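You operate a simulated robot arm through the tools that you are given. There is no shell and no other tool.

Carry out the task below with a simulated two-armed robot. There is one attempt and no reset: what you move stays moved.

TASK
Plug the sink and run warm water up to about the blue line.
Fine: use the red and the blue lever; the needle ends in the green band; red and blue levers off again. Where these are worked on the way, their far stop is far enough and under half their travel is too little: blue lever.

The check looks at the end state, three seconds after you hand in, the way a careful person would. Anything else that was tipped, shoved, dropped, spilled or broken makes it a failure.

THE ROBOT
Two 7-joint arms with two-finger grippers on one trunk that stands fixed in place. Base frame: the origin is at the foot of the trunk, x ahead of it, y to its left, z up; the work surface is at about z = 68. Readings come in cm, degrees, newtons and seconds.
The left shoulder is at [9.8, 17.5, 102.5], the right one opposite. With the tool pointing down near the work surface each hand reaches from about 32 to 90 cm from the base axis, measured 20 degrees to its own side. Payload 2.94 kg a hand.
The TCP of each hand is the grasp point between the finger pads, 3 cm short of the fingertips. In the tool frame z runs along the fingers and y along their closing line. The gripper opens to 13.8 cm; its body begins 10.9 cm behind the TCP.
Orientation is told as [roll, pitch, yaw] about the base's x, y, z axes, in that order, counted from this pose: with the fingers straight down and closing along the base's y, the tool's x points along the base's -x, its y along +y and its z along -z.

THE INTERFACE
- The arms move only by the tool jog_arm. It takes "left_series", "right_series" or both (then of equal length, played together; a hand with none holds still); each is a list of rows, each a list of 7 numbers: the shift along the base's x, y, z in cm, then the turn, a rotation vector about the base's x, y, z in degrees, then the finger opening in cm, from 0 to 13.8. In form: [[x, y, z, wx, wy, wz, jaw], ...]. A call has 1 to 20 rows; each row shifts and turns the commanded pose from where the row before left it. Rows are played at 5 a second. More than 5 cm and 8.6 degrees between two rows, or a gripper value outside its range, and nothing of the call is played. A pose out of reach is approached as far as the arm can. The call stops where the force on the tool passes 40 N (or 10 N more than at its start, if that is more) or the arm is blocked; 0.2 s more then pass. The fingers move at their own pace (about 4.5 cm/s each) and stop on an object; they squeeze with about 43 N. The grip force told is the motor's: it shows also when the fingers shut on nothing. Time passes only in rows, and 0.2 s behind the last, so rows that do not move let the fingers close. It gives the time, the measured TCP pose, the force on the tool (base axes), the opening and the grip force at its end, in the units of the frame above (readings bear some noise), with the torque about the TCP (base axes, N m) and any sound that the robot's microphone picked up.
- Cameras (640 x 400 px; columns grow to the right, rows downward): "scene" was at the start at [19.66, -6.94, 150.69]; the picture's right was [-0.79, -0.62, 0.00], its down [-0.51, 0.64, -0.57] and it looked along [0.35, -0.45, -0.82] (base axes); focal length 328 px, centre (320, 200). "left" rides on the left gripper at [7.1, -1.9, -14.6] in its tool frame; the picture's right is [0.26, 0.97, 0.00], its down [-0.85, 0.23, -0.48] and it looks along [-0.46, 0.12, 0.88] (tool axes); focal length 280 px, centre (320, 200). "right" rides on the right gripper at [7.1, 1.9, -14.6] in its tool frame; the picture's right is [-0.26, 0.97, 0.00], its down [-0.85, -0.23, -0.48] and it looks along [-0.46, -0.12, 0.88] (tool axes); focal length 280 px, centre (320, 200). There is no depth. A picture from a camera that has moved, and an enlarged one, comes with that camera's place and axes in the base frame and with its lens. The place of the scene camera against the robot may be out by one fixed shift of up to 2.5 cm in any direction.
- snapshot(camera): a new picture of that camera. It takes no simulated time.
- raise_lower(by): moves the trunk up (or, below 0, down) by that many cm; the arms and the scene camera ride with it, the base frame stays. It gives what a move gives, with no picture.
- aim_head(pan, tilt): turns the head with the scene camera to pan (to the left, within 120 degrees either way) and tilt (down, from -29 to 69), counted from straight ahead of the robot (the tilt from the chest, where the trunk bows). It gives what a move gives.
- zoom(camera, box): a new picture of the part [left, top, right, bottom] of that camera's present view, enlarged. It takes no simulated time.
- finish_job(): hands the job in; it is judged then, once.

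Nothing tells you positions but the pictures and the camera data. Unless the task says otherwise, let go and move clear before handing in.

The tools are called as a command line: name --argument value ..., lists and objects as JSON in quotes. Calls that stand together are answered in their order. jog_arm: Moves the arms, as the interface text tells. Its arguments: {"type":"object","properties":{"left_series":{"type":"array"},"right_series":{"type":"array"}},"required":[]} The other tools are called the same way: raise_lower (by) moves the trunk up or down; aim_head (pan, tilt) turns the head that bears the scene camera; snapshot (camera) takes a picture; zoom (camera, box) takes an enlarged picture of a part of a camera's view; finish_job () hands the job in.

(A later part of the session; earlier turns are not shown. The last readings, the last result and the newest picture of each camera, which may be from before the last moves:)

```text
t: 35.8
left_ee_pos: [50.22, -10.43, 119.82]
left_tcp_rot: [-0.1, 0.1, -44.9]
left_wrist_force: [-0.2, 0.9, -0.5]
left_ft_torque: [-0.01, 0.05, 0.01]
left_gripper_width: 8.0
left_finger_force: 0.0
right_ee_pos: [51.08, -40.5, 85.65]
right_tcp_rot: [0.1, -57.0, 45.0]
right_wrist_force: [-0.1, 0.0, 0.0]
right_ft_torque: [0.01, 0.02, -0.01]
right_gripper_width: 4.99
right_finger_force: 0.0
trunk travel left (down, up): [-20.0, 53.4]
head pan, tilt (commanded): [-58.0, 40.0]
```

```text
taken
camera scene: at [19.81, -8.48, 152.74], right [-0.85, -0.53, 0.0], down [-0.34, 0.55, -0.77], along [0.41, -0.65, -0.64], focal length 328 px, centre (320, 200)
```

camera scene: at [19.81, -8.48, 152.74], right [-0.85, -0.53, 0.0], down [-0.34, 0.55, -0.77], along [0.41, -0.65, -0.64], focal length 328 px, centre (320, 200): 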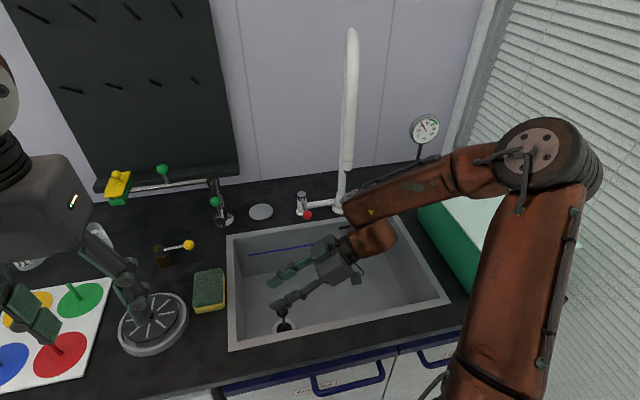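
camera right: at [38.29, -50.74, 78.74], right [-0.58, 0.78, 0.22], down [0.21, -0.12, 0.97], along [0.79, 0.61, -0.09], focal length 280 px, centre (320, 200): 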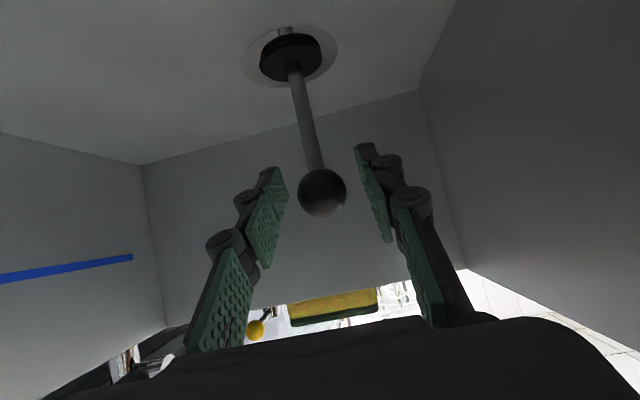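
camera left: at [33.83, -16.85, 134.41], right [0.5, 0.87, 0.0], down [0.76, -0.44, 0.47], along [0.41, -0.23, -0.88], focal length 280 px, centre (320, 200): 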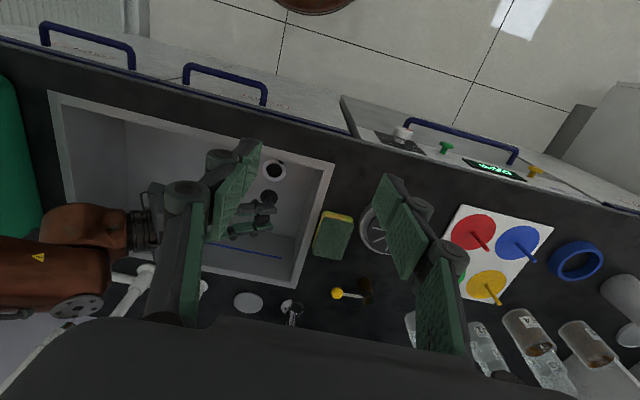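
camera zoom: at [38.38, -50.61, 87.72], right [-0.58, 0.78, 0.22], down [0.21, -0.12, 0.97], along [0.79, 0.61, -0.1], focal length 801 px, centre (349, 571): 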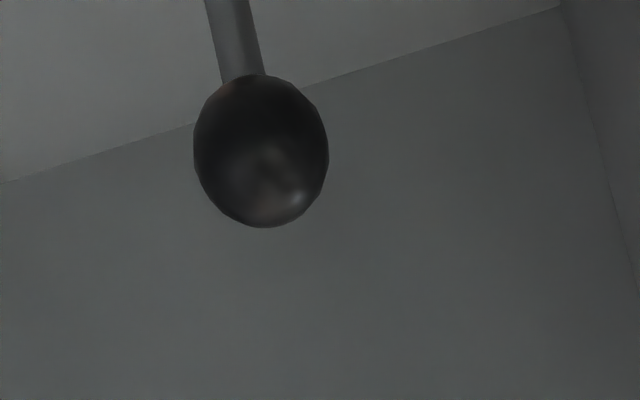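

jog_arm --right_series '[[-1.29, -1.89, 0.8, 0, 0, -7.5, 5], [-1.29, -1.89, 0.8, 0, 0, -7.5, 5], [-1.29, -1.89, 1.0, 0, 0, -7.5, 5], [-1.29, -1.89, 1.0, 0, 0, -7.5, 5], [-1.29, -1.89, 1.0, 0, 0, -7.5, 5], [-1.29, -1.89, 1.0, 0, 0, -7.5, 5]]'

snapshot --camera "scene"

snapshot --camera "right"

```text
t: 37.2
left_ee_pos: [50.21, -10.4, 119.76]
left_tcp_rot: [0.0, 0.0, -44.9]
left_wrist_force: [-0.5, 0.3, -0.4]
left_ft_torque: [-0.01, -0.02, 0.0]
left_gripper_width: 8.01
left_finger_force: 0.0
right_ee_pos: [46.91, -52.86, 89.89]
right_tcp_rot: [0.9, -55.6, 2.4]
right_wrist_force: [-0.1, -0.9, 0.6]
right_ft_torque: [-0.01, 0.01, -0.02]
right_gripper_width: 5.01
right_finger_force: 0.1
right hand out of reach, approached as far as the arm can: row 5, 6
trunk travel left (down, up): [-20.0, 53.4]
head pan, tilt (commanded): [-58.0, 40.0]
```

```text
taken
camera scene: at [19.75, -8.45, 152.76], right [-0.85, -0.53, 0.0], down [-0.34, 0.55, -0.77], along [0.41, -0.65, -0.64], focal length 328 px, centre (320, 200)
```

scene: 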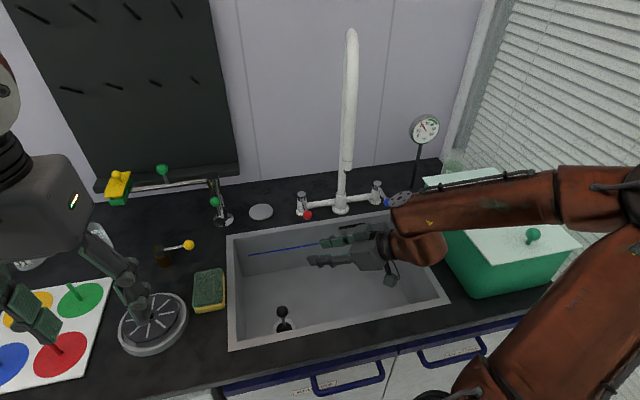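

```text
taken
camera right: at [30.77, -51.82, 92.42], right [0.1, 0.97, 0.22], down [0.1, -0.23, 0.97], along [0.99, -0.07, -0.12], focal length 280 px, centre (320, 200)
```

right: 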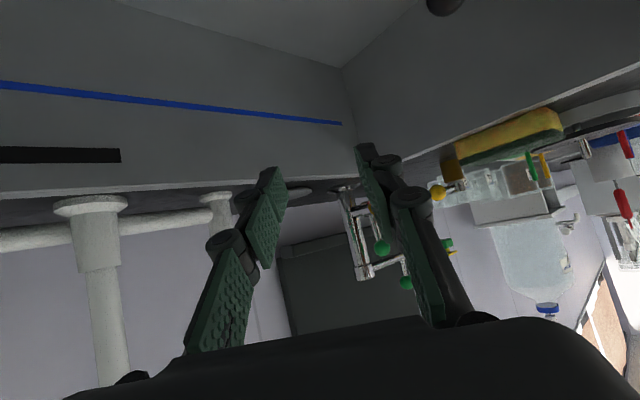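

The arm reports being near a joint limit with the wrist this low and tilted. The plug is seen standing in the drain. I'll raise the hand and reduce its tilt to get back to a comfortable posture.

jog_arm --right_series '[[0, -0.5, 2.5, 0, 5, 0, 5], [0, -1, 2.5, 0, 5, 0, 5], [0, -1, 2.5, 0, 5, 0, 5], [0, 0, 0, 0, 0, 0, 5]]'

snapshot --camera "scene"

```text
t: 38.2
left_ee_pos: [50.03, -10.43, 119.78]
left_tcp_rot: [0.0, 0.1, -44.9]
left_wrist_force: [1.1, -0.1, 0.8]
left_ft_torque: [0.03, -0.02, -0.02]
left_gripper_width: 8.01
left_finger_force: 0.1
right_ee_pos: [48.33, -51.63, 89.92]
right_tcp_rot: [1.1, -52.3, 2.0]
right_wrist_force: [0.4, -0.3, -0.6]
right_ft_torque: [0.0, -0.01, 0.01]
right_gripper_width: 4.99
right_finger_force: 0.1
right hand out of reach, approached as far as the arm can: row 1, 2, 3
trunk travel left (down, up): [-20.0, 53.4]
head pan, tilt (commanded): [-58.0, 40.0]
```

```text
taken
camera scene: at [19.69, -8.53, 152.77], right [-0.85, -0.53, 0.0], down [-0.34, 0.55, -0.77], along [0.41, -0.65, -0.64], focal length 328 px, centre (320, 200)
```

scene: 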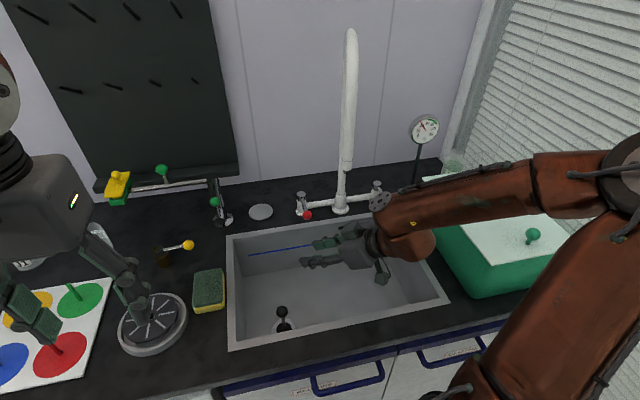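

The arm is stuck on a joint limit in this direction, and untilting here would swing the wrist into the spout. I'll back out the way I came, toward the left-pointing yaw, staying low under the nozzle.

jog_arm --right_series '[[1, 1.2, -0.3, 0, 0, 6, 5], [1, 1.2, -0.3, 0, 0, 6, 5], [1, 1.2, -0.3, 0, 0, 6, 5], [1, 1.2, -0.3, 0, 0, 6, 5], [0, 0, 0, 0, 0, 0, 5]]'

snapshot --camera "scene"

```text
t: 39.4
left_ee_pos: [50.0, -10.47, 119.71]
left_tcp_rot: [0.0, 0.1, -44.8]
left_wrist_force: [0.8, 0.8, -0.4]
left_ft_torque: [0.01, -0.02, 0.0]
left_gripper_width: 8.0
left_finger_force: 0.1
right_ee_pos: [52.18, -46.78, 88.8]
right_tcp_rot: [1.1, -52.4, 26.2]
right_wrist_force: [-0.5, 1.1, 0.3]
right_ft_torque: [-0.02, 0.0, -0.02]
right_gripper_width: 5.01
right_finger_force: 0.1
trunk travel left (down, up): [-20.0, 53.4]
head pan, tilt (commanded): [-58.0, 40.0]
```

```text
taken
camera scene: at [19.67, -8.48, 152.78], right [-0.85, -0.53, 0.0], down [-0.34, 0.55, -0.77], along [0.41, -0.65, -0.64], focal length 328 px, centre (320, 200)
```

scene: 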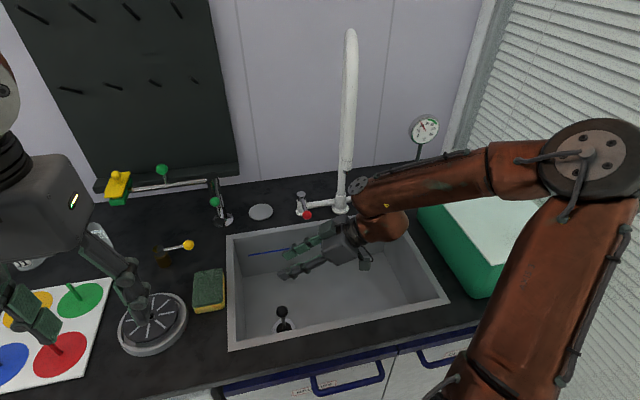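

jog_arm --right_series '[[-1.3, 1.3, 1.5, 0, 0, 0, 5], [-1.3, 1.3, 2.5, 0, 0, 0, 5], [-1.3, 1.3, 3, 0, 0, 0, 5], [-1.0, 1.0, 3, 0, 0, 0, 5], [-0.8, 0.8, 3, 0, 0, 0, 5], [0, 0, 0, 0, 0, 0, 5]]'

snapshot --camera "scene"

```text
t: 40.8
left_ee_pos: [50.16, -10.45, 119.76]
left_tcp_rot: [0.1, 0.1, -45.0]
left_wrist_force: [0.6, 0.6, 0.9]
left_ft_torque: [0.0, 0.0, 0.01]
left_gripper_width: 7.99
left_finger_force: 0.0
right_ee_pos: [51.35, -41.79, 94.97]
right_tcp_rot: [1.3, -52.6, 26.2]
right_wrist_force: [0.8, 1.1, 1.0]
right_ft_torque: [-0.01, 0.0, -0.01]
right_gripper_width: 5.01
right_finger_force: 0.0
right hand out of reach, approached as far as the arm can: row 3, 4, 5
trunk travel left (down, up): [-20.0, 53.4]
head pan, tilt (commanded): [-58.0, 40.0]
```

```text
taken
camera scene: at [19.72, -8.48, 152.76], right [-0.85, -0.53, 0.0], down [-0.34, 0.55, -0.77], along [0.41, -0.65, -0.64], focal length 328 px, centre (320, 200)
```

scene: 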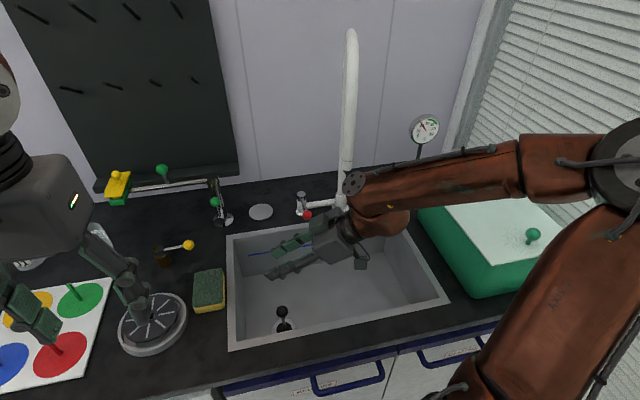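

Here the hand is clear of the nozzle (11+ cm), so I can untilt it safely now to free the joints.

jog_arm --right_series '[[0, 0, 0, -3.3, 6.8, 0, 5], [0, 0, 0, -3.3, 6.8, 0, 5], [0, 0, 0, -3.3, 6.8, 0, 5], [0, 0, 0, -3.3, 6.8, 0, 5], [0, 0, 0, 0, 0, 0, 5]]'

snapshot --camera "scene"

```text
t: 42.0
left_ee_pos: [50.11, -10.51, 119.74]
left_tcp_rot: [0.0, 0.1, -44.8]
left_wrist_force: [0.4, 0.0, 0.1]
left_ft_torque: [0.0, 0.03, -0.01]
left_gripper_width: 8.0
left_finger_force: 0.1
right_ee_pos: [51.39, -41.8, 94.96]
right_tcp_rot: [1.3, -52.7, 26.1]
right_wrist_force: [0.0, 0.6, 0.1]
right_ft_torque: [0.02, 0.0, 0.01]
right_gripper_width: 4.99
right_finger_force: 0.1
right hand out of reach, approached as far as the arm can: row 1, 2, 3, 4
trunk travel left (down, up): [-20.0, 53.4]
head pan, tilt (commanded): [-58.0, 40.0]
```

```text
taken
camera scene: at [19.72, -8.49, 152.76], right [-0.85, -0.53, 0.0], down [-0.34, 0.55, -0.77], along [0.41, -0.65, -0.64], focal length 328 px, centre (320, 200)
```

scene: 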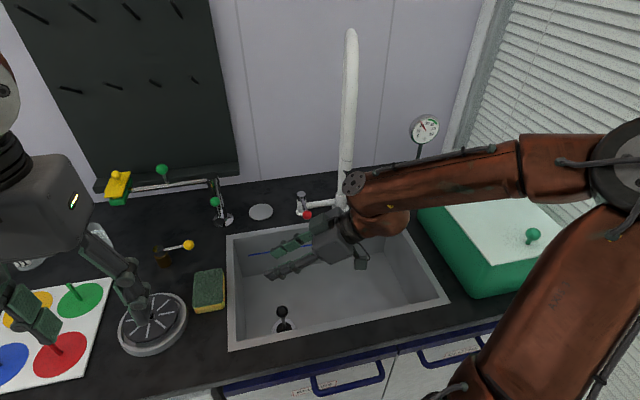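

Untilting is still blocked, so a wrist joint is at its stop. I'll retrace the path that worked before: move out to d≈72, r≈-10, z≈98 while turning yaw back to 0, well left of the spout.

jog_arm --right_series '[[1.6, -0.6, 0.5, 0, 0, 0, 5], [1.6, -0.6, 0.5, 0, 0, -5, 5], [1.6, -0.6, 0.7, 0, 0, -6.5, 5], [1.6, -0.6, 0.7, 0, 0, -6.5, 5], [0, 0, 0, 0, 0, -6.5, 5], [0, 0, 0, 0, 0, 0, 5]]'

snapshot --camera "scene"

```text
t: 43.4
left_ee_pos: [50.16, -10.34, 119.78]
left_tcp_rot: [0.0, 0.1, -44.9]
left_wrist_force: [0.0, 0.1, -0.6]
left_ft_torque: [-0.03, 0.03, 0.02]
left_gripper_width: 8.02
left_finger_force: 0.1
right_ee_pos: [57.33, -45.77, 94.97]
right_tcp_rot: [0.1, -56.3, 7.4]
right_wrist_force: [-0.3, 0.1, -0.2]
right_ft_torque: [-0.05, 0.04, -0.04]
right_gripper_width: 5.01
right_finger_force: 0.1
right hand out of reach, approached as far as the arm can: row 3, 4, 5
trunk travel left (down, up): [-20.0, 53.4]
head pan, tilt (commanded): [-58.0, 40.0]
```

```text
taken
camera scene: at [19.77, -8.43, 152.75], right [-0.85, -0.53, 0.0], down [-0.34, 0.55, -0.77], along [0.41, -0.65, -0.64], focal length 328 px, centre (320, 200)
```

scene: 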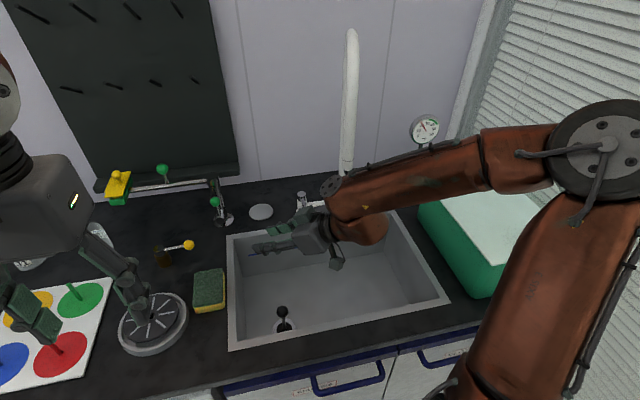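

jog_arm --right_series '[[1.0, 0.3, 1.2, 0, 0, 0, 5], [1.0, 0.3, 1.2, 0, 0, 0, 5], [1.0, 0.3, 1.2, 0, 0, 0, 5], [0, 0, 0, 0, 0, 0, 5]]'

```text
t: 44.4
left_ee_pos: [50.08, -10.52, 119.78]
left_tcp_rot: [0.0, 0.2, -45.0]
left_wrist_force: [-1.0, -1.0, 0.3]
left_ft_torque: [0.03, -0.01, -0.01]
left_gripper_width: 8.01
left_finger_force: 0.1
right_ee_pos: [58.24, -43.14, 96.03]
right_tcp_rot: [1.6, -57.5, 4.1]
right_wrist_force: [-0.2, 0.0, -0.5]
right_ft_torque: [0.04, 0.0, 0.05]
right_gripper_width: 5.0
right_finger_force: 0.0
right hand out of reach, approached as far as the arm can: row 1, 2, 3
trunk travel left (down, up): [-20.0, 53.4]
head pan, tilt (commanded): [-58.0, 40.0]
```

jog_arm --right_series '[[2, 0, 0, 0, 0, 0, 5], [2, 0, 0, 0, 0, 0, 5], [2, 0, 0.5, 0, 0, 0, 5], [0, 0, 0, 0, 0, 0, 5]]'

snapshot --camera "scene"

snapshot --camera "left"

```text
t: 45.4
left_ee_pos: [50.04, -10.5, 119.73]
left_tcp_rot: [-0.1, 0.1, -44.8]
left_wrist_force: [0.2, 0.8, 0.0]
left_ft_torque: [0.05, -0.01, -0.02]
left_gripper_width: 7.96
left_finger_force: 0.0
right_ee_pos: [64.39, -42.97, 96.66]
right_tcp_rot: [1.4, -57.5, 4.0]
right_wrist_force: [-0.3, -0.1, -0.9]
right_ft_torque: [0.0, -0.02, -0.02]
right_gripper_width: 5.0
right_finger_force: 0.1
trunk travel left (down, up): [-20.0, 53.4]
head pan, tilt (commanded): [-58.0, 40.0]
```

```text
taken
camera scene: at [19.69, -8.55, 152.77], right [-0.85, -0.53, 0.0], down [-0.34, 0.55, -0.77], along [0.41, -0.65, -0.64], focal length 328 px, centre (320, 200)
```

scene: 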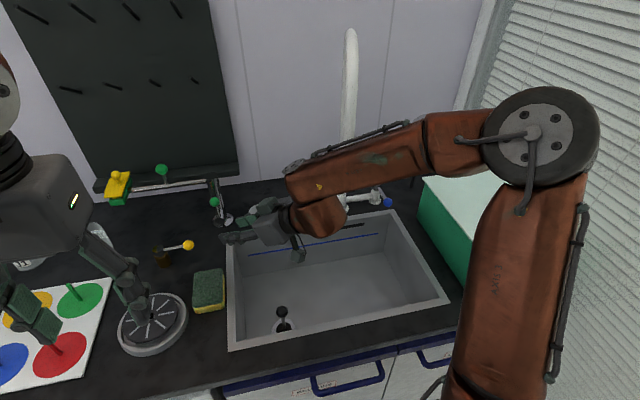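

```text
taken
camera left: at [43.82, -6.98, 134.38], right [0.5, 0.87, 0.0], down [0.76, -0.44, 0.47], along [0.41, -0.23, -0.88], focal length 280 px, centre (320, 200)
```

left: 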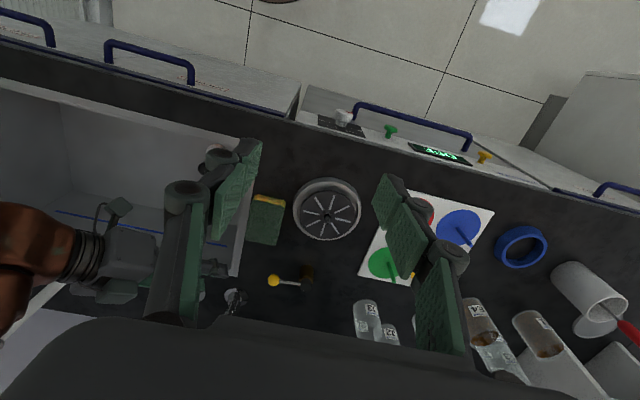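

Moving outward freed the arm. Now I'll raise it, then untilt and turn it back to face the counter.

jog_arm --right_series '[[0, 0, 2, 0, 0, 0, 5], [0, 0, 2.5, 0, 0, 0, 5], [0, 0, 2.5, 0, 0, 0, 5], [0, 0, 2.5, 0, 0, 0, 5], [0, 0, 0, 0, 0, 0, 5]]'

snapshot --camera "scene"

```text
t: 46.6
left_ee_pos: [50.1, -10.4, 119.69]
left_tcp_rot: [0.0, 0.1, -44.9]
left_wrist_force: [0.4, -0.8, 0.5]
left_ft_torque: [0.0, 0.01, -0.01]
left_gripper_width: 8.02
left_finger_force: 0.1
right_ee_pos: [64.48, -42.98, 106.14]
right_tcp_rot: [1.5, -57.4, 4.1]
right_wrist_force: [0.1, 0.8, 0.1]
right_ft_torque: [0.0, 0.02, -0.07]
right_gripper_width: 5.0
right_finger_force: 0.1
right hand out of reach, approached as far as the arm can: row 1, 2
trunk travel left (down, up): [-20.0, 53.4]
head pan, tilt (commanded): [-58.0, 40.0]
```

```text
taken
camera scene: at [19.76, -8.54, 152.75], right [-0.85, -0.53, 0.0], down [-0.34, 0.55, -0.77], along [0.41, -0.65, -0.64], focal length 328 px, centre (320, 200)
```

scene: 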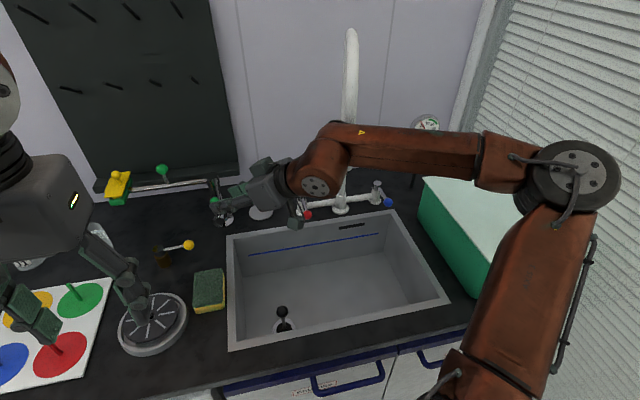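

jog_arm --right_series '[[-1.2, 1.2, 1, -0.5, 7.5, 0, 5], [-1.2, 1.2, 1, -0.5, 7.5, 0, 5], [-1.2, 1.2, 1, -0.5, 7.5, 0, 5], [-1.2, 1.2, 1, -0.5, 7.5, 0, 5], [0, 0, 0, 0, 0, 0, 5]]'

snapshot --camera "scene"

```text
t: 47.8
left_ee_pos: [50.11, -10.4, 119.7]
left_tcp_rot: [0.0, 0.2, -44.9]
left_wrist_force: [0.4, -0.7, 0.1]
left_ft_torque: [0.01, -0.03, -0.04]
left_gripper_width: 7.99
left_finger_force: 0.0
right_ee_pos: [59.66, -38.4, 110.23]
right_tcp_rot: [1.6, -27.4, 4.0]
right_wrist_force: [-0.3, -0.7, -0.8]
right_ft_torque: [0.02, 0.0, 0.04]
right_gripper_width: 4.98
right_finger_force: 0.1
trunk travel left (down, up): [-20.0, 53.4]
head pan, tilt (commanded): [-58.0, 40.0]
```

```text
taken
camera scene: at [19.71, -8.55, 152.76], right [-0.85, -0.53, 0.0], down [-0.34, 0.55, -0.77], along [0.41, -0.65, -0.64], focal length 328 px, centre (320, 200)
```

scene: 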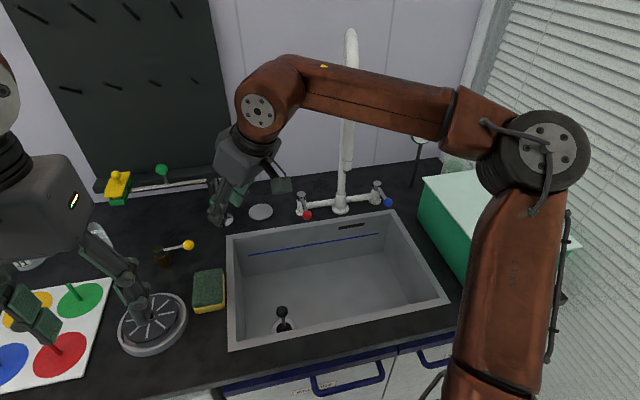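

Free again. Now I'll retreat in front of the spout and turn to face the counter, then move right toward the blue lever.

jog_arm --right_series '[[-2.6, 0.7, 0.3, 0, 0, -7, 5], [-2.6, 0.7, 0.3, 0, 0, -7, 5], [-2.6, 0.7, 0.3, 0, 0, -7, 5], [-2.6, 0.7, 0.3, 0, 0, -7, 5], [-2.6, 0.7, 0.3, 0, 0, -7, 5], [-2.6, 0.7, 0.3, 0, 0, -7, 5], [-2.6, 0.7, 0.3, 0, 0, -7, 5], [0, 0, 0, 0, 0, 0, 5]]'

snapshot --camera "scene"

snapshot --camera "right"

```text
t: 49.6
left_ee_pos: [50.13, -10.53, 119.74]
left_tcp_rot: [0.0, 0.2, -44.8]
left_wrist_force: [0.4, -1.3, -0.9]
left_ft_torque: [0.0, -0.02, 0.0]
left_gripper_width: 7.97
left_finger_force: 0.0
right_ee_pos: [41.48, -33.31, 112.15]
right_tcp_rot: [1.5, -27.3, -45.0]
right_wrist_force: [-0.2, -0.4, 0.5]
right_ft_torque: [0.0, -0.01, 0.02]
right_gripper_width: 4.99
right_finger_force: 0.0
trunk travel left (down, up): [-20.0, 53.4]
head pan, tilt (commanded): [-58.0, 40.0]
```

```text
taken
camera scene: at [19.75, -8.53, 152.75], right [-0.85, -0.53, 0.0], down [-0.34, 0.55, -0.77], along [0.41, -0.65, -0.64], focal length 328 px, centre (320, 200)
```

scene: 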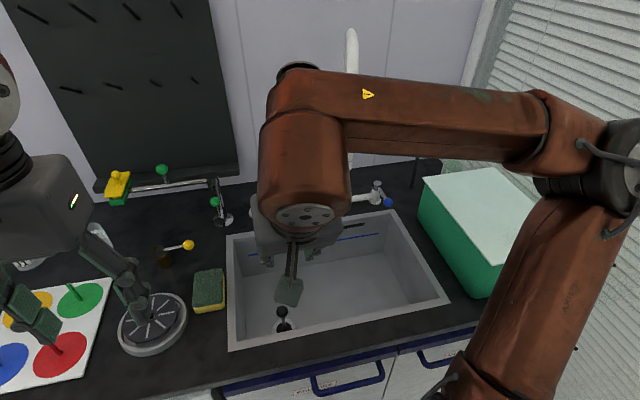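

```text
taken
camera right: at [33.27, -23.12, 121.87], right [0.84, 0.53, 0.14], down [0.21, -0.55, 0.81], along [0.5, -0.65, -0.57], focal length 280 px, centre (320, 200)
```

right: 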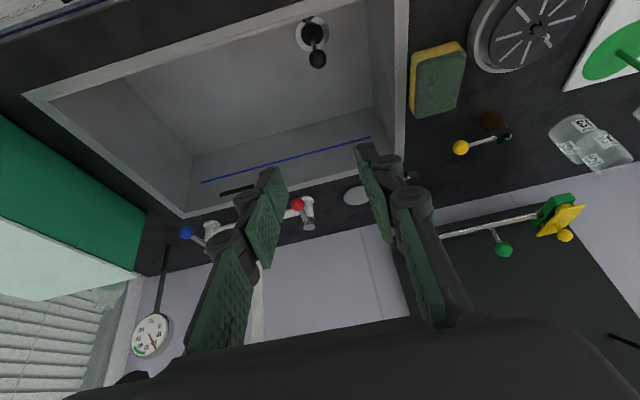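

I'm back in a good posture, and from here the wrist camera sees the plug, the gauge and both levers. I'll check the plug seating and gauge, then head for the blue lever with closed fingers.

zoom --camera "right" --box '[270, 0, 360, 80]'

zoom --camera "right" --box '[110, 290, 200, 370]'

jog_arm --right_series '[[-2, -3, 0, 0, 0, 0, 0], [-2, -3.5, 0, 0, 0, 0, 0], [-2, -3.5, 0, 0, 0, 0, 0], [-2, -3.5, 0, 0, 0, 0, 0], [-2, -3.5, 0, 0, 0, 0, 0], [-2, -3.5, 0, 0, 0, 0, 0], [-1.5, -3, 0, 0, 0, 0, 0], [0, 0, 0, 0, 0, 0, 0]]'

snapshot --camera "scene"

snapshot --camera "right"

```text
5.00 times, centred on (315, 40) of right
camera zoom: at [33.27, -23.12, 121.87], right [0.84, 0.53, 0.14], down [0.21, -0.55, 0.81], along [0.5, -0.65, -0.57], focal length 1402 px, centre (345, 1000)
```

zoom: 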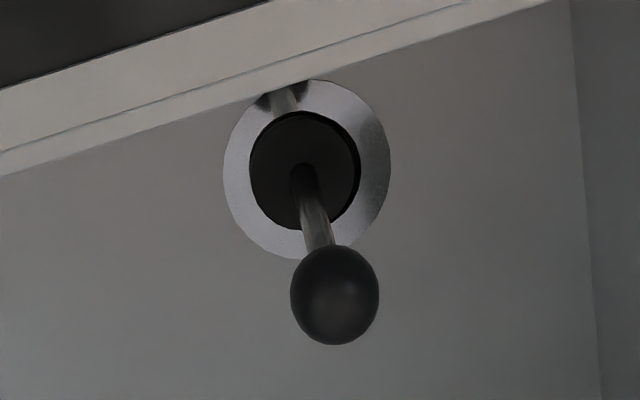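

```text
5.00 times, centred on (155, 330) of right
camera zoom: at [33.27, -23.12, 121.87], right [0.84, 0.53, 0.14], down [0.21, -0.55, 0.81], along [0.5, -0.65, -0.57], focal length 1402 px, centre (1145, -450)
```

zoom: 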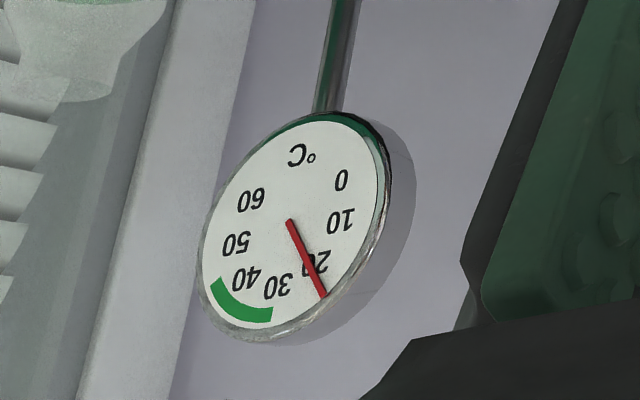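

```text
t: 51.4
left_ee_pos: [50.0, -10.4, 119.81]
left_tcp_rot: [-0.1, 0.1, -44.9]
left_wrist_force: [0.3, 0.0, 0.2]
left_ft_torque: [-0.06, 0.0, -0.01]
left_gripper_width: 8.0
left_finger_force: 0.1
right_ee_pos: [27.79, -56.82, 112.4]
right_tcp_rot: [1.6, -27.4, -45.0]
right_wrist_force: [-0.9, 0.4, 0.5]
right_ft_torque: [-0.01, -0.03, -0.01]
right_gripper_width: 0.0
right_finger_force: 28.6
trunk travel left (down, up): [-20.0, 53.4]
head pan, tilt (commanded): [-58.0, 40.0]
```

```text
taken
camera scene: at [19.66, -8.42, 152.78], right [-0.85, -0.53, 0.0], down [-0.34, 0.55, -0.77], along [0.41, -0.65, -0.64], focal length 328 px, centre (320, 200)
```

scene: 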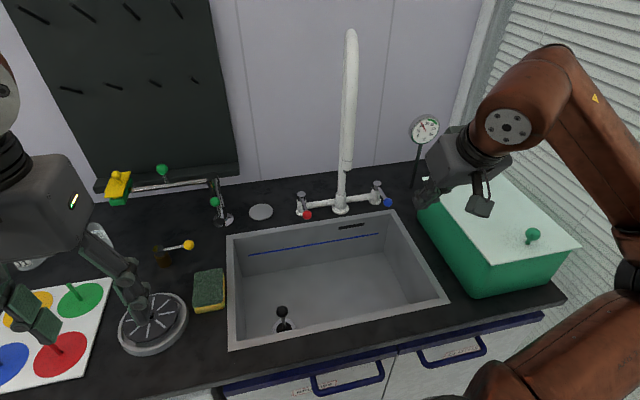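

```text
taken
camera right: at [19.63, -46.51, 122.11], right [0.84, 0.53, 0.14], down [0.21, -0.55, 0.81], along [0.51, -0.65, -0.57], focal length 280 px, centre (320, 200)
```

right: 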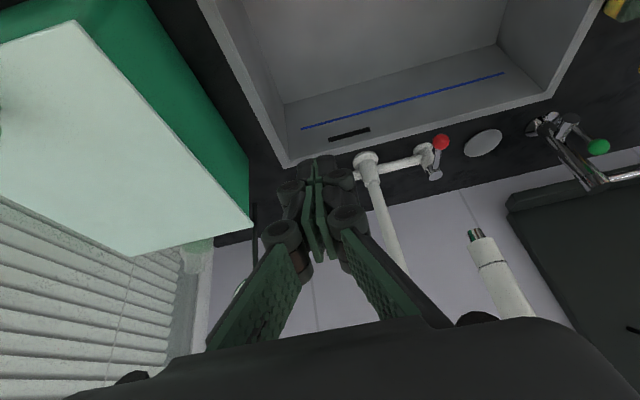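

The plug covers the drain hole fully, the needle is at about 24 °C and the green band is about 31–41 °C. Approaching the blue knob from its left side now.

jog_arm --right_series '[[1.75, -2.07, -2.0, 0, 0, 0, 0], [1.75, -2.07, -2.0, 0, 0, 0, 0], [1.75, -2.07, -2.0, 0, 0, 0, 0], [1.75, -2.07, -2.0, 0, 0, 0, 0], [1.75, -2.07, -2.0, 0, 0, 0, 0], [1.75, -2.07, -2.0, 0, 0, 0, 0], [0, 0, 0, 0, 0, 0, 0]]'

snapshot --camera "right"

snapshot --camera "scene"

```text
t: 53.0
left_ee_pos: [50.07, -10.37, 119.87]
left_tcp_rot: [0.0, 0.0, -44.9]
left_wrist_force: [0.3, 0.6, 0.4]
left_ft_torque: [-0.03, -0.02, 0.02]
left_gripper_width: 7.98
left_finger_force: 0.1
right_ee_pos: [38.46, -69.35, 100.04]
right_tcp_rot: [1.6, -27.4, -44.8]
right_wrist_force: [-0.2, 0.2, 0.9]
right_ft_torque: [0.01, 0.0, 0.01]
right_gripper_width: 0.01
right_finger_force: 28.4
trunk travel left (down, up): [-20.0, 53.4]
head pan, tilt (commanded): [-58.0, 40.0]
```

```text
taken
camera right: at [30.21, -59.17, 109.91], right [0.84, 0.53, 0.14], down [0.21, -0.55, 0.81], along [0.51, -0.65, -0.57], focal length 280 px, centre (320, 200)
```

right: 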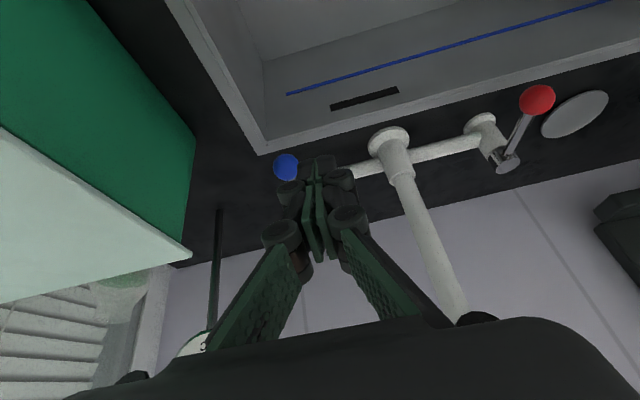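

```text
taken
camera scene: at [19.66, -8.46, 152.78], right [-0.85, -0.53, 0.0], down [-0.34, 0.55, -0.77], along [0.41, -0.65, -0.64], focal length 328 px, centre (320, 200)
```

scene: 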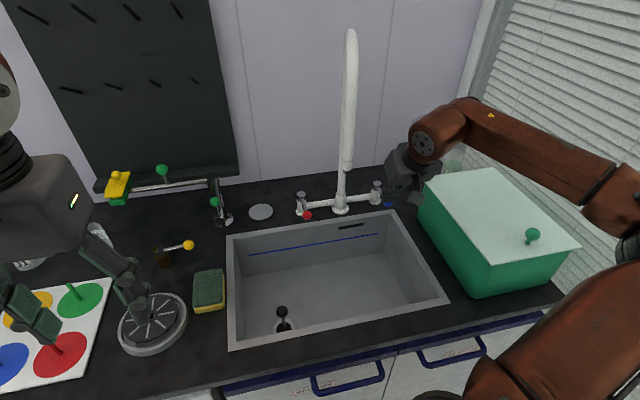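

jog_arm --right_series '[[1.5, -1.4, -2.2, 0, 0, 0, 0], [1.5, -1.4, -2.4, 0, 0, 0, 0], [1.5, -1.4, -2.4, 0, 0, 0, 0], [0, 0, 0, 0, 0, 0, 0]]'

snapshot --camera "right"

zoom --camera "scene" --box '[320, 140, 460, 240]'

```text
t: 54.0
left_ee_pos: [50.1, -10.59, 119.85]
left_tcp_rot: [0.0, 0.0, -45.0]
left_wrist_force: [-0.2, 0.1, 0.0]
left_ft_torque: [-0.03, 0.0, -0.02]
left_gripper_width: 8.01
left_finger_force: 0.1
right_ee_pos: [42.93, -73.6, 93.26]
right_tcp_rot: [1.4, -27.5, -45.0]
right_wrist_force: [0.1, 0.0, 0.1]
right_ft_torque: [0.0, -0.02, 0.02]
right_gripper_width: 0.0
right_finger_force: 28.7
trunk travel left (down, up): [-20.0, 53.4]
head pan, tilt (commanded): [-58.0, 40.0]
```

```text
taken
camera right: at [34.84, -63.36, 103.11], right [0.84, 0.53, 0.14], down [0.21, -0.55, 0.81], along [0.51, -0.65, -0.57], focal length 280 px, centre (320, 200)
```

right: 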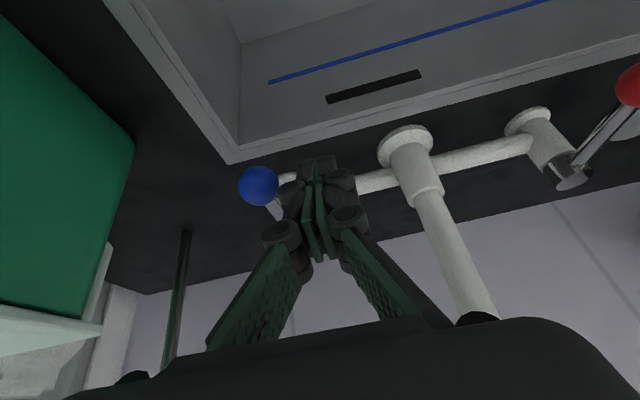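

```text
4.00 times, centred on (390, 190) of scene
camera zoom: at [19.64, -8.46, 152.79], right [-0.85, -0.53, 0.0], down [-0.34, 0.55, -0.77], along [0.41, -0.65, -0.64], focal length 1312 px, centre (40, 240)
```

zoom: 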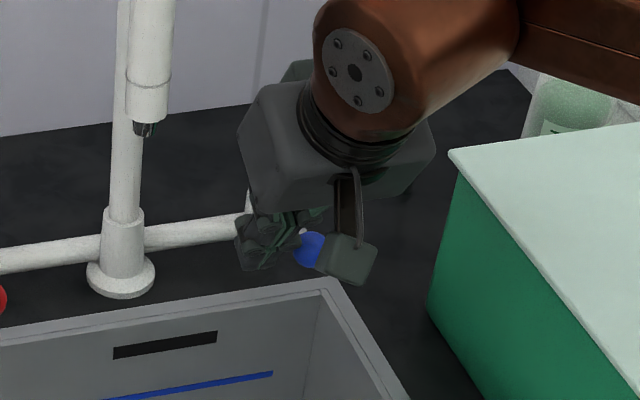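

The closed fingertips are just left of the blue knob. Gentle test push to the right.

jog_arm --right_series '[[-0.35, -0.35, 0, 0, 0, 0, 0], [-0.35, -0.35, 0, 0, 0, 0, 0], [-0.35, -0.35, 0, 0, 0, 0, 0], [-0.35, -0.35, 0, 0, 0, 0, 0]]'

snapshot --camera "right"

```text
t: 55.0
left_ee_pos: [50.08, -10.47, 119.75]
left_tcp_rot: [-0.1, 0.1, -44.9]
left_wrist_force: [0.4, 0.0, 0.0]
left_ft_torque: [-0.05, 0.01, -0.01]
left_gripper_width: 8.0
left_finger_force: 0.0
right_ee_pos: [41.37, -74.91, 93.17]
right_tcp_rot: [1.5, -27.4, -44.9]
right_wrist_force: [0.9, 0.8, 0.4]
right_ft_torque: [-0.02, -0.01, -0.03]
right_gripper_width: 0.03
right_finger_force: 28.2
trunk travel left (down, up): [-20.0, 53.4]
head pan, tilt (commanded): [-58.0, 40.0]
```

```text
taken
camera right: at [33.3, -64.6, 103.09], right [0.84, 0.53, 0.14], down [0.21, -0.55, 0.81], along [0.5, -0.65, -0.57], focal length 280 px, centre (320, 200)
```

right: 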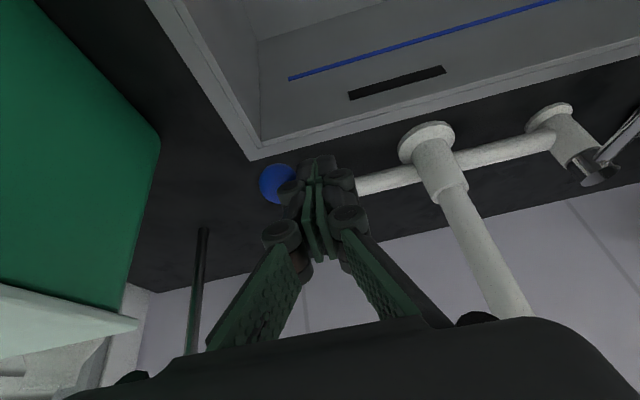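

jog_arm --right_series '[[-0.35, -0.35, 0, 0, 0, 0, 0], [-0.35, -0.35, 0, 0, 0, 0, 0], [-0.35, -0.35, 0, 0, 0, 0, 0], [-0.35, -0.35, 0, 0, 0, 0, 0]]'

snapshot --camera "right"

snapshot --camera "scene"

```text
t: 56.0
left_ee_pos: [50.02, -10.3, 119.68]
left_tcp_rot: [-0.1, 0.1, -44.9]
left_wrist_force: [0.3, -0.4, -0.3]
left_ft_torque: [-0.01, -0.01, -0.01]
left_gripper_width: 8.03
left_finger_force: 0.0
right_ee_pos: [40.07, -76.45, 93.21]
right_tcp_rot: [1.5, -27.4, -44.8]
right_wrist_force: [-0.4, -0.1, -0.1]
right_ft_torque: [0.01, -0.02, 0.01]
right_gripper_width: 0.01
right_finger_force: 28.7
trunk travel left (down, up): [-20.0, 53.4]
head pan, tilt (commanded): [-58.0, 40.0]
```

```text
taken
camera right: at [31.93, -66.1, 103.04], right [0.84, 0.53, 0.14], down [0.21, -0.55, 0.81], along [0.51, -0.65, -0.57], focal length 280 px, centre (320, 200)
```

right: 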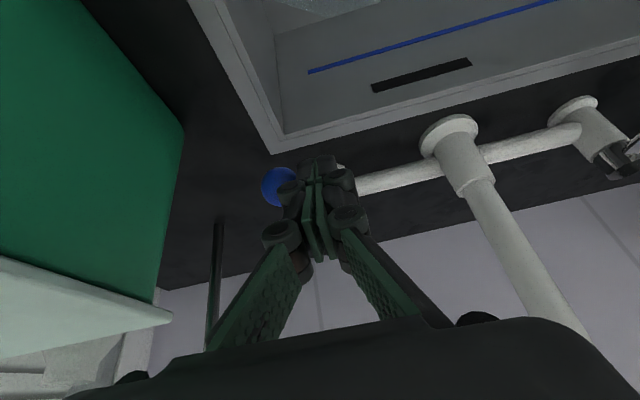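

```text
taken
camera scene: at [19.71, -8.52, 152.77], right [-0.85, -0.53, 0.0], down [-0.34, 0.55, -0.77], along [0.41, -0.65, -0.64], focal length 328 px, centre (320, 200)
```

scene: 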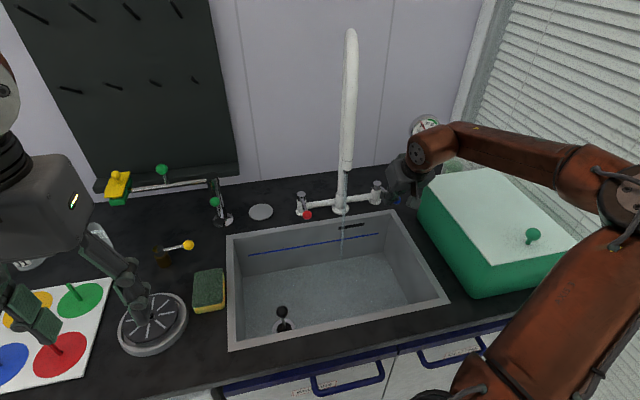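

Water is running: the blue lever opens to the right with very little force. The green box's lid edge is close to the right (r≈33, d<80.5), so I'll stand the hand upright to keep clear of it before pushing further.

jog_arm --right_series '[[0, 0, 0, 4.8, 4.8, 0, 0], [0, 0, 0, 4.8, 4.8, 0, 0], [0, 0, 0, 4.8, 4.8, 0, 0], [0, 0, 0, 4.0, 4.0, 0, 0]]'

snapshot --camera "right"

snapshot --camera "scene"

```text
t: 57.0
left_ee_pos: [50.15, -10.64, 119.71]
left_tcp_rot: [0.0, 0.2, -44.9]
left_wrist_force: [-0.4, 0.8, -0.5]
left_ft_torque: [0.01, 0.05, 0.02]
left_gripper_width: 8.0
left_finger_force: 0.1
right_ee_pos: [40.13, -76.32, 93.1]
right_tcp_rot: [1.5, -1.2, -44.9]
right_wrist_force: [-0.1, 0.7, 0.9]
right_ft_torque: [0.03, -0.02, 0.0]
right_gripper_width: 0.0
right_finger_force: 27.9
trunk travel left (down, up): [-20.0, 53.4]
head pan, tilt (commanded): [-58.0, 40.0]
```

```text
taken
camera right: at [35.89, -70.05, 107.69], right [0.87, 0.5, 0.03], down [0.42, -0.76, 0.49], along [0.27, -0.41, -0.87], focal length 280 px, centre (320, 200)
```

right: 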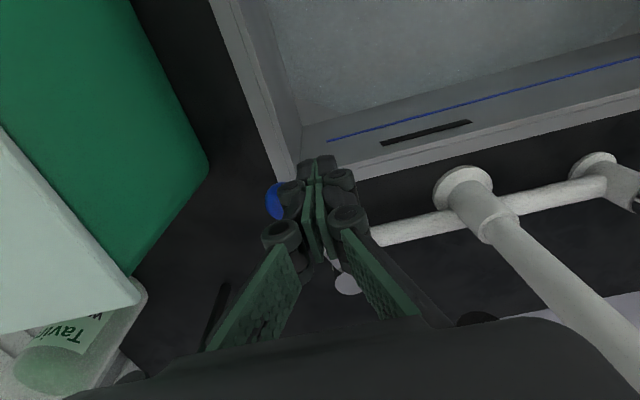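

```text
taken
camera scene: at [19.81, -8.67, 152.74], right [-0.85, -0.53, 0.0], down [-0.34, 0.55, -0.76], along [0.41, -0.65, -0.64], focal length 328 px, centre (320, 200)
```

scene: 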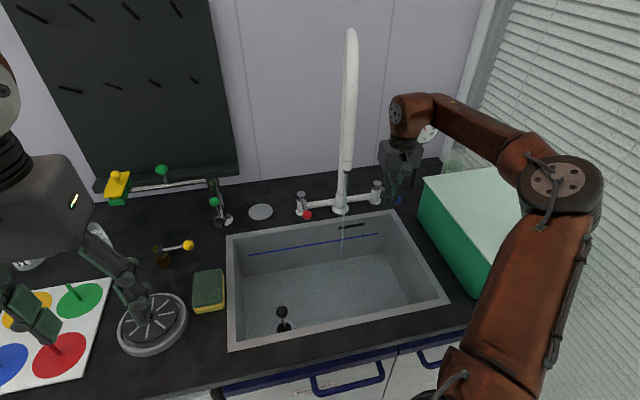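

jog_arm --right_series '[[-0.37, -0.62, 0, 0, 0, 0, 0], [-0.37, -0.62, 0, 0, 0, 0, 0], [-0.37, -0.62, 0, 0, 0, 0, 0], [-0.37, -0.62, 0, 0, 0, 0, 0], [-0.37, -0.62, 0, 0, 0, 0, 0]]'

snapshot --camera "right"

snapshot --camera "scene"

```text
t: 58.2
left_ee_pos: [50.07, -10.52, 119.81]
left_tcp_rot: [-0.1, 0.0, -44.9]
left_wrist_force: [0.0, 0.0, 0.3]
left_ft_torque: [-0.01, -0.02, -0.01]
left_gripper_width: 8.01
left_finger_force: 0.0
right_ee_pos: [38.62, -78.58, 93.34]
right_tcp_rot: [1.5, -1.5, -45.2]
right_wrist_force: [-0.2, 0.6, -0.3]
right_ft_torque: [0.02, 0.01, -0.02]
right_gripper_width: 0.0
right_finger_force: 27.9
right hand out of reach, approached as far as the arm can: row 5
trunk travel left (down, up): [-20.0, 53.4]
head pan, tilt (commanded): [-58.0, 40.0]
```

```text
taken
camera right: at [34.38, -72.24, 107.84], right [0.87, 0.5, 0.03], down [0.42, -0.76, 0.49], along [0.27, -0.41, -0.87], focal length 280 px, centre (320, 200)
```

right: 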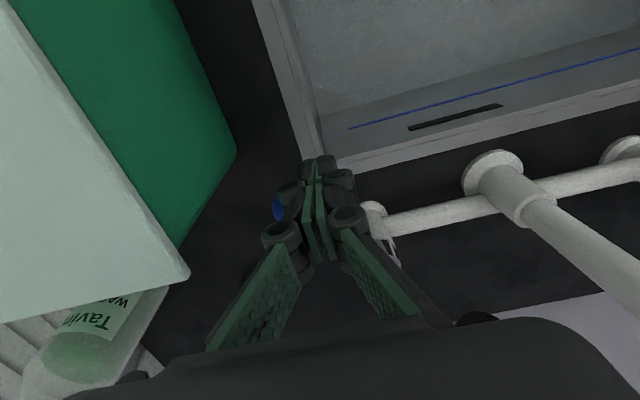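

```text
taken
camera scene: at [19.73, -8.54, 152.76], right [-0.85, -0.53, 0.0], down [-0.34, 0.55, -0.77], along [0.41, -0.65, -0.64], focal length 328 px, centre (320, 200)
```

scene: 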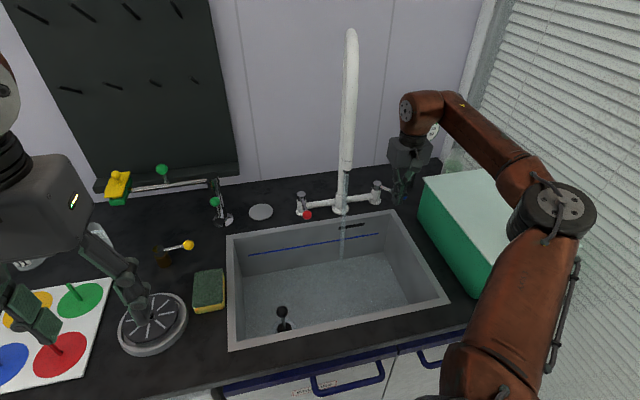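

zoom --camera "scene" --box '[320, 150, 460, 240]'

zoom --camera "scene" --box '[220, 200, 460, 360]'

```text
4.44 times, centred on (390, 195) of scene
camera zoom: at [19.73, -8.54, 152.76], right [-0.85, -0.53, 0.0], down [-0.34, 0.55, -0.77], along [0.41, -0.65, -0.64], focal length 1458 px, centre (9, 222)
```

zoom: 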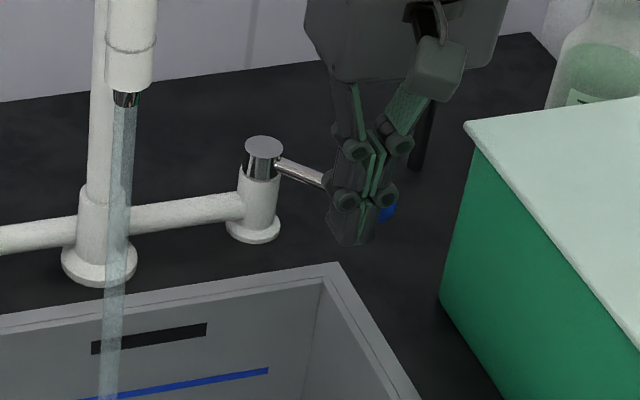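

```text
2.50 times, centred on (340, 280) of scene
camera zoom: at [19.73, -8.54, 152.76], right [-0.85, -0.53, 0.0], down [-0.34, 0.55, -0.77], along [0.41, -0.65, -0.64], focal length 820 px, centre (270, 0)
```

zoom: 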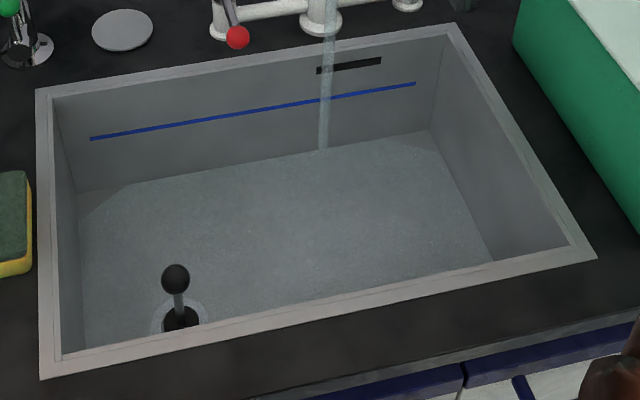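

Water is pouring into the sink and the plug is holding. The blue lever is about 40° over and the wrist is at a limit, so I'll turn the hand a bit clockwise with a slight tilt (more natural here) and continue to the far stop.

jog_arm --right_series '[[0, 0, 0.2, -2.5, -2.5, -7, 0], [0, 0, 0.2, -2.5, -2.5, -7, 0], [0, 0, 0.2, -2.5, -2.5, -7, 0], [-0.3, -0.6, 0, 0, 0, 0, 0], [-0.3, -0.6, 0, 0, 0, 0, 0]]'

snapshot --camera "right"

zoom --camera "scene" --box '[320, 150, 460, 240]'

```text
t: 59.4
left_ee_pos: [50.1, -10.45, 119.82]
left_tcp_rot: [0.0, 0.0, -44.9]
left_wrist_force: [-0.7, 0.0, -0.5]
left_ft_torque: [-0.01, -0.01, -0.01]
left_gripper_width: 7.96
left_finger_force: 0.1
right_ee_pos: [37.86, -79.8, 93.94]
right_tcp_rot: [3.5, -11.8, -66.3]
right_wrist_force: [0.3, 0.0, -0.7]
right_ft_torque: [-0.01, -0.04, -0.01]
right_gripper_width: 0.0
right_finger_force: 28.6
trunk travel left (down, up): [-20.0, 53.4]
head pan, tilt (commanded): [-58.0, 40.0]
```

```text
taken
camera right: at [34.82, -70.29, 106.96], right [0.98, 0.16, 0.11], down [0.06, -0.78, 0.62], along [0.19, -0.61, -0.77], focal length 280 px, centre (320, 200)
```

right: 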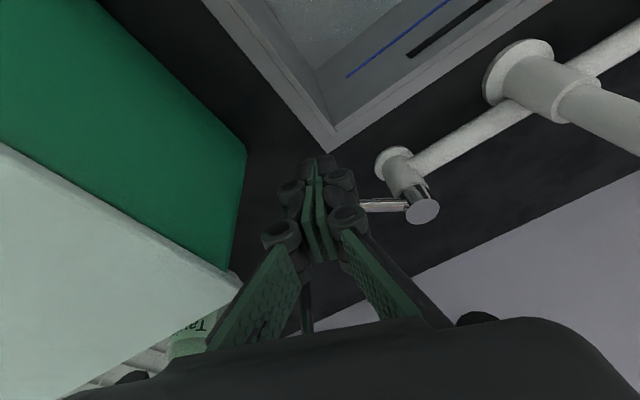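

```text
4.44 times, centred on (390, 195) of scene
camera zoom: at [19.71, -8.53, 152.77], right [-0.85, -0.53, 0.0], down [-0.34, 0.55, -0.77], along [0.41, -0.65, -0.64], focal length 1458 px, centre (9, 222)
```

zoom: 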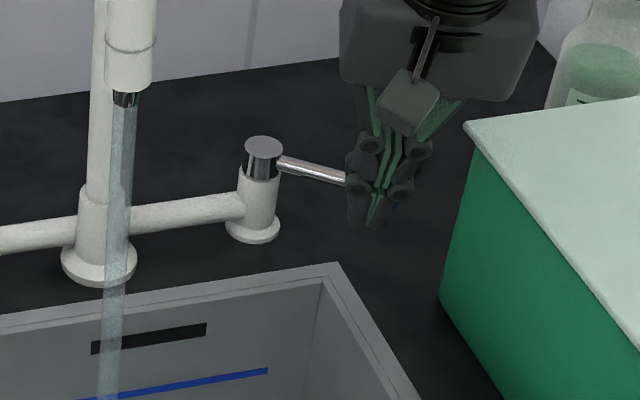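

jog_arm --right_series '[[-0.04, -0.95, 0, 0, 0, 0, 0], [-0.04, -0.95, 0, 0, 0, 0, 0], [0.07, -0.9, 0, 0, 0, 0, 0]]'

snapshot --camera "right"

zoom --camera "scene" --box '[320, 150, 460, 240]'

```text
t: 60.2
left_ee_pos: [50.17, -10.38, 119.77]
left_tcp_rot: [0.0, 0.2, -44.8]
left_wrist_force: [0.3, -0.9, 0.2]
left_ft_torque: [-0.03, 0.03, 0.03]
left_gripper_width: 7.98
left_finger_force: 0.0
right_ee_pos: [38.06, -82.4, 93.91]
right_tcp_rot: [3.4, -11.5, -66.2]
right_wrist_force: [-4.3, 7.5, -2.1]
right_ft_torque: [0.22, 0.07, -0.04]
right_gripper_width: 0.02
right_finger_force: 28.8
trunk travel left (down, up): [-20.0, 53.4]
head pan, tilt (commanded): [-58.0, 40.0]
```

```text
taken
camera right: at [34.88, -72.99, 106.94], right [0.98, 0.17, 0.11], down [0.06, -0.78, 0.62], along [0.19, -0.6, -0.77], focal length 280 px, centre (320, 200)
```

right: 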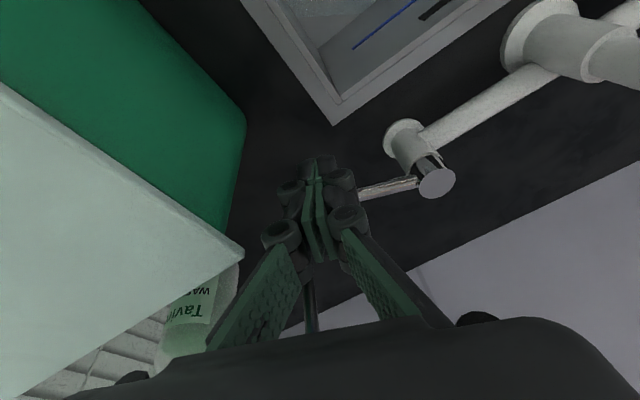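

```text
4.44 times, centred on (390, 195) of scene
camera zoom: at [19.7, -8.43, 152.76], right [-0.85, -0.53, 0.0], down [-0.34, 0.55, -0.77], along [0.41, -0.65, -0.64], focal length 1458 px, centre (9, 222)
```

zoom: 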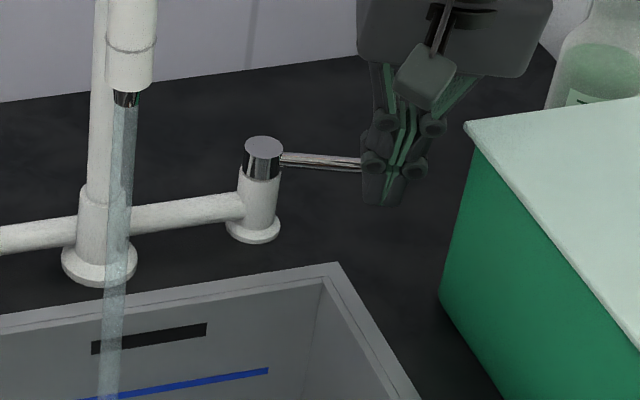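

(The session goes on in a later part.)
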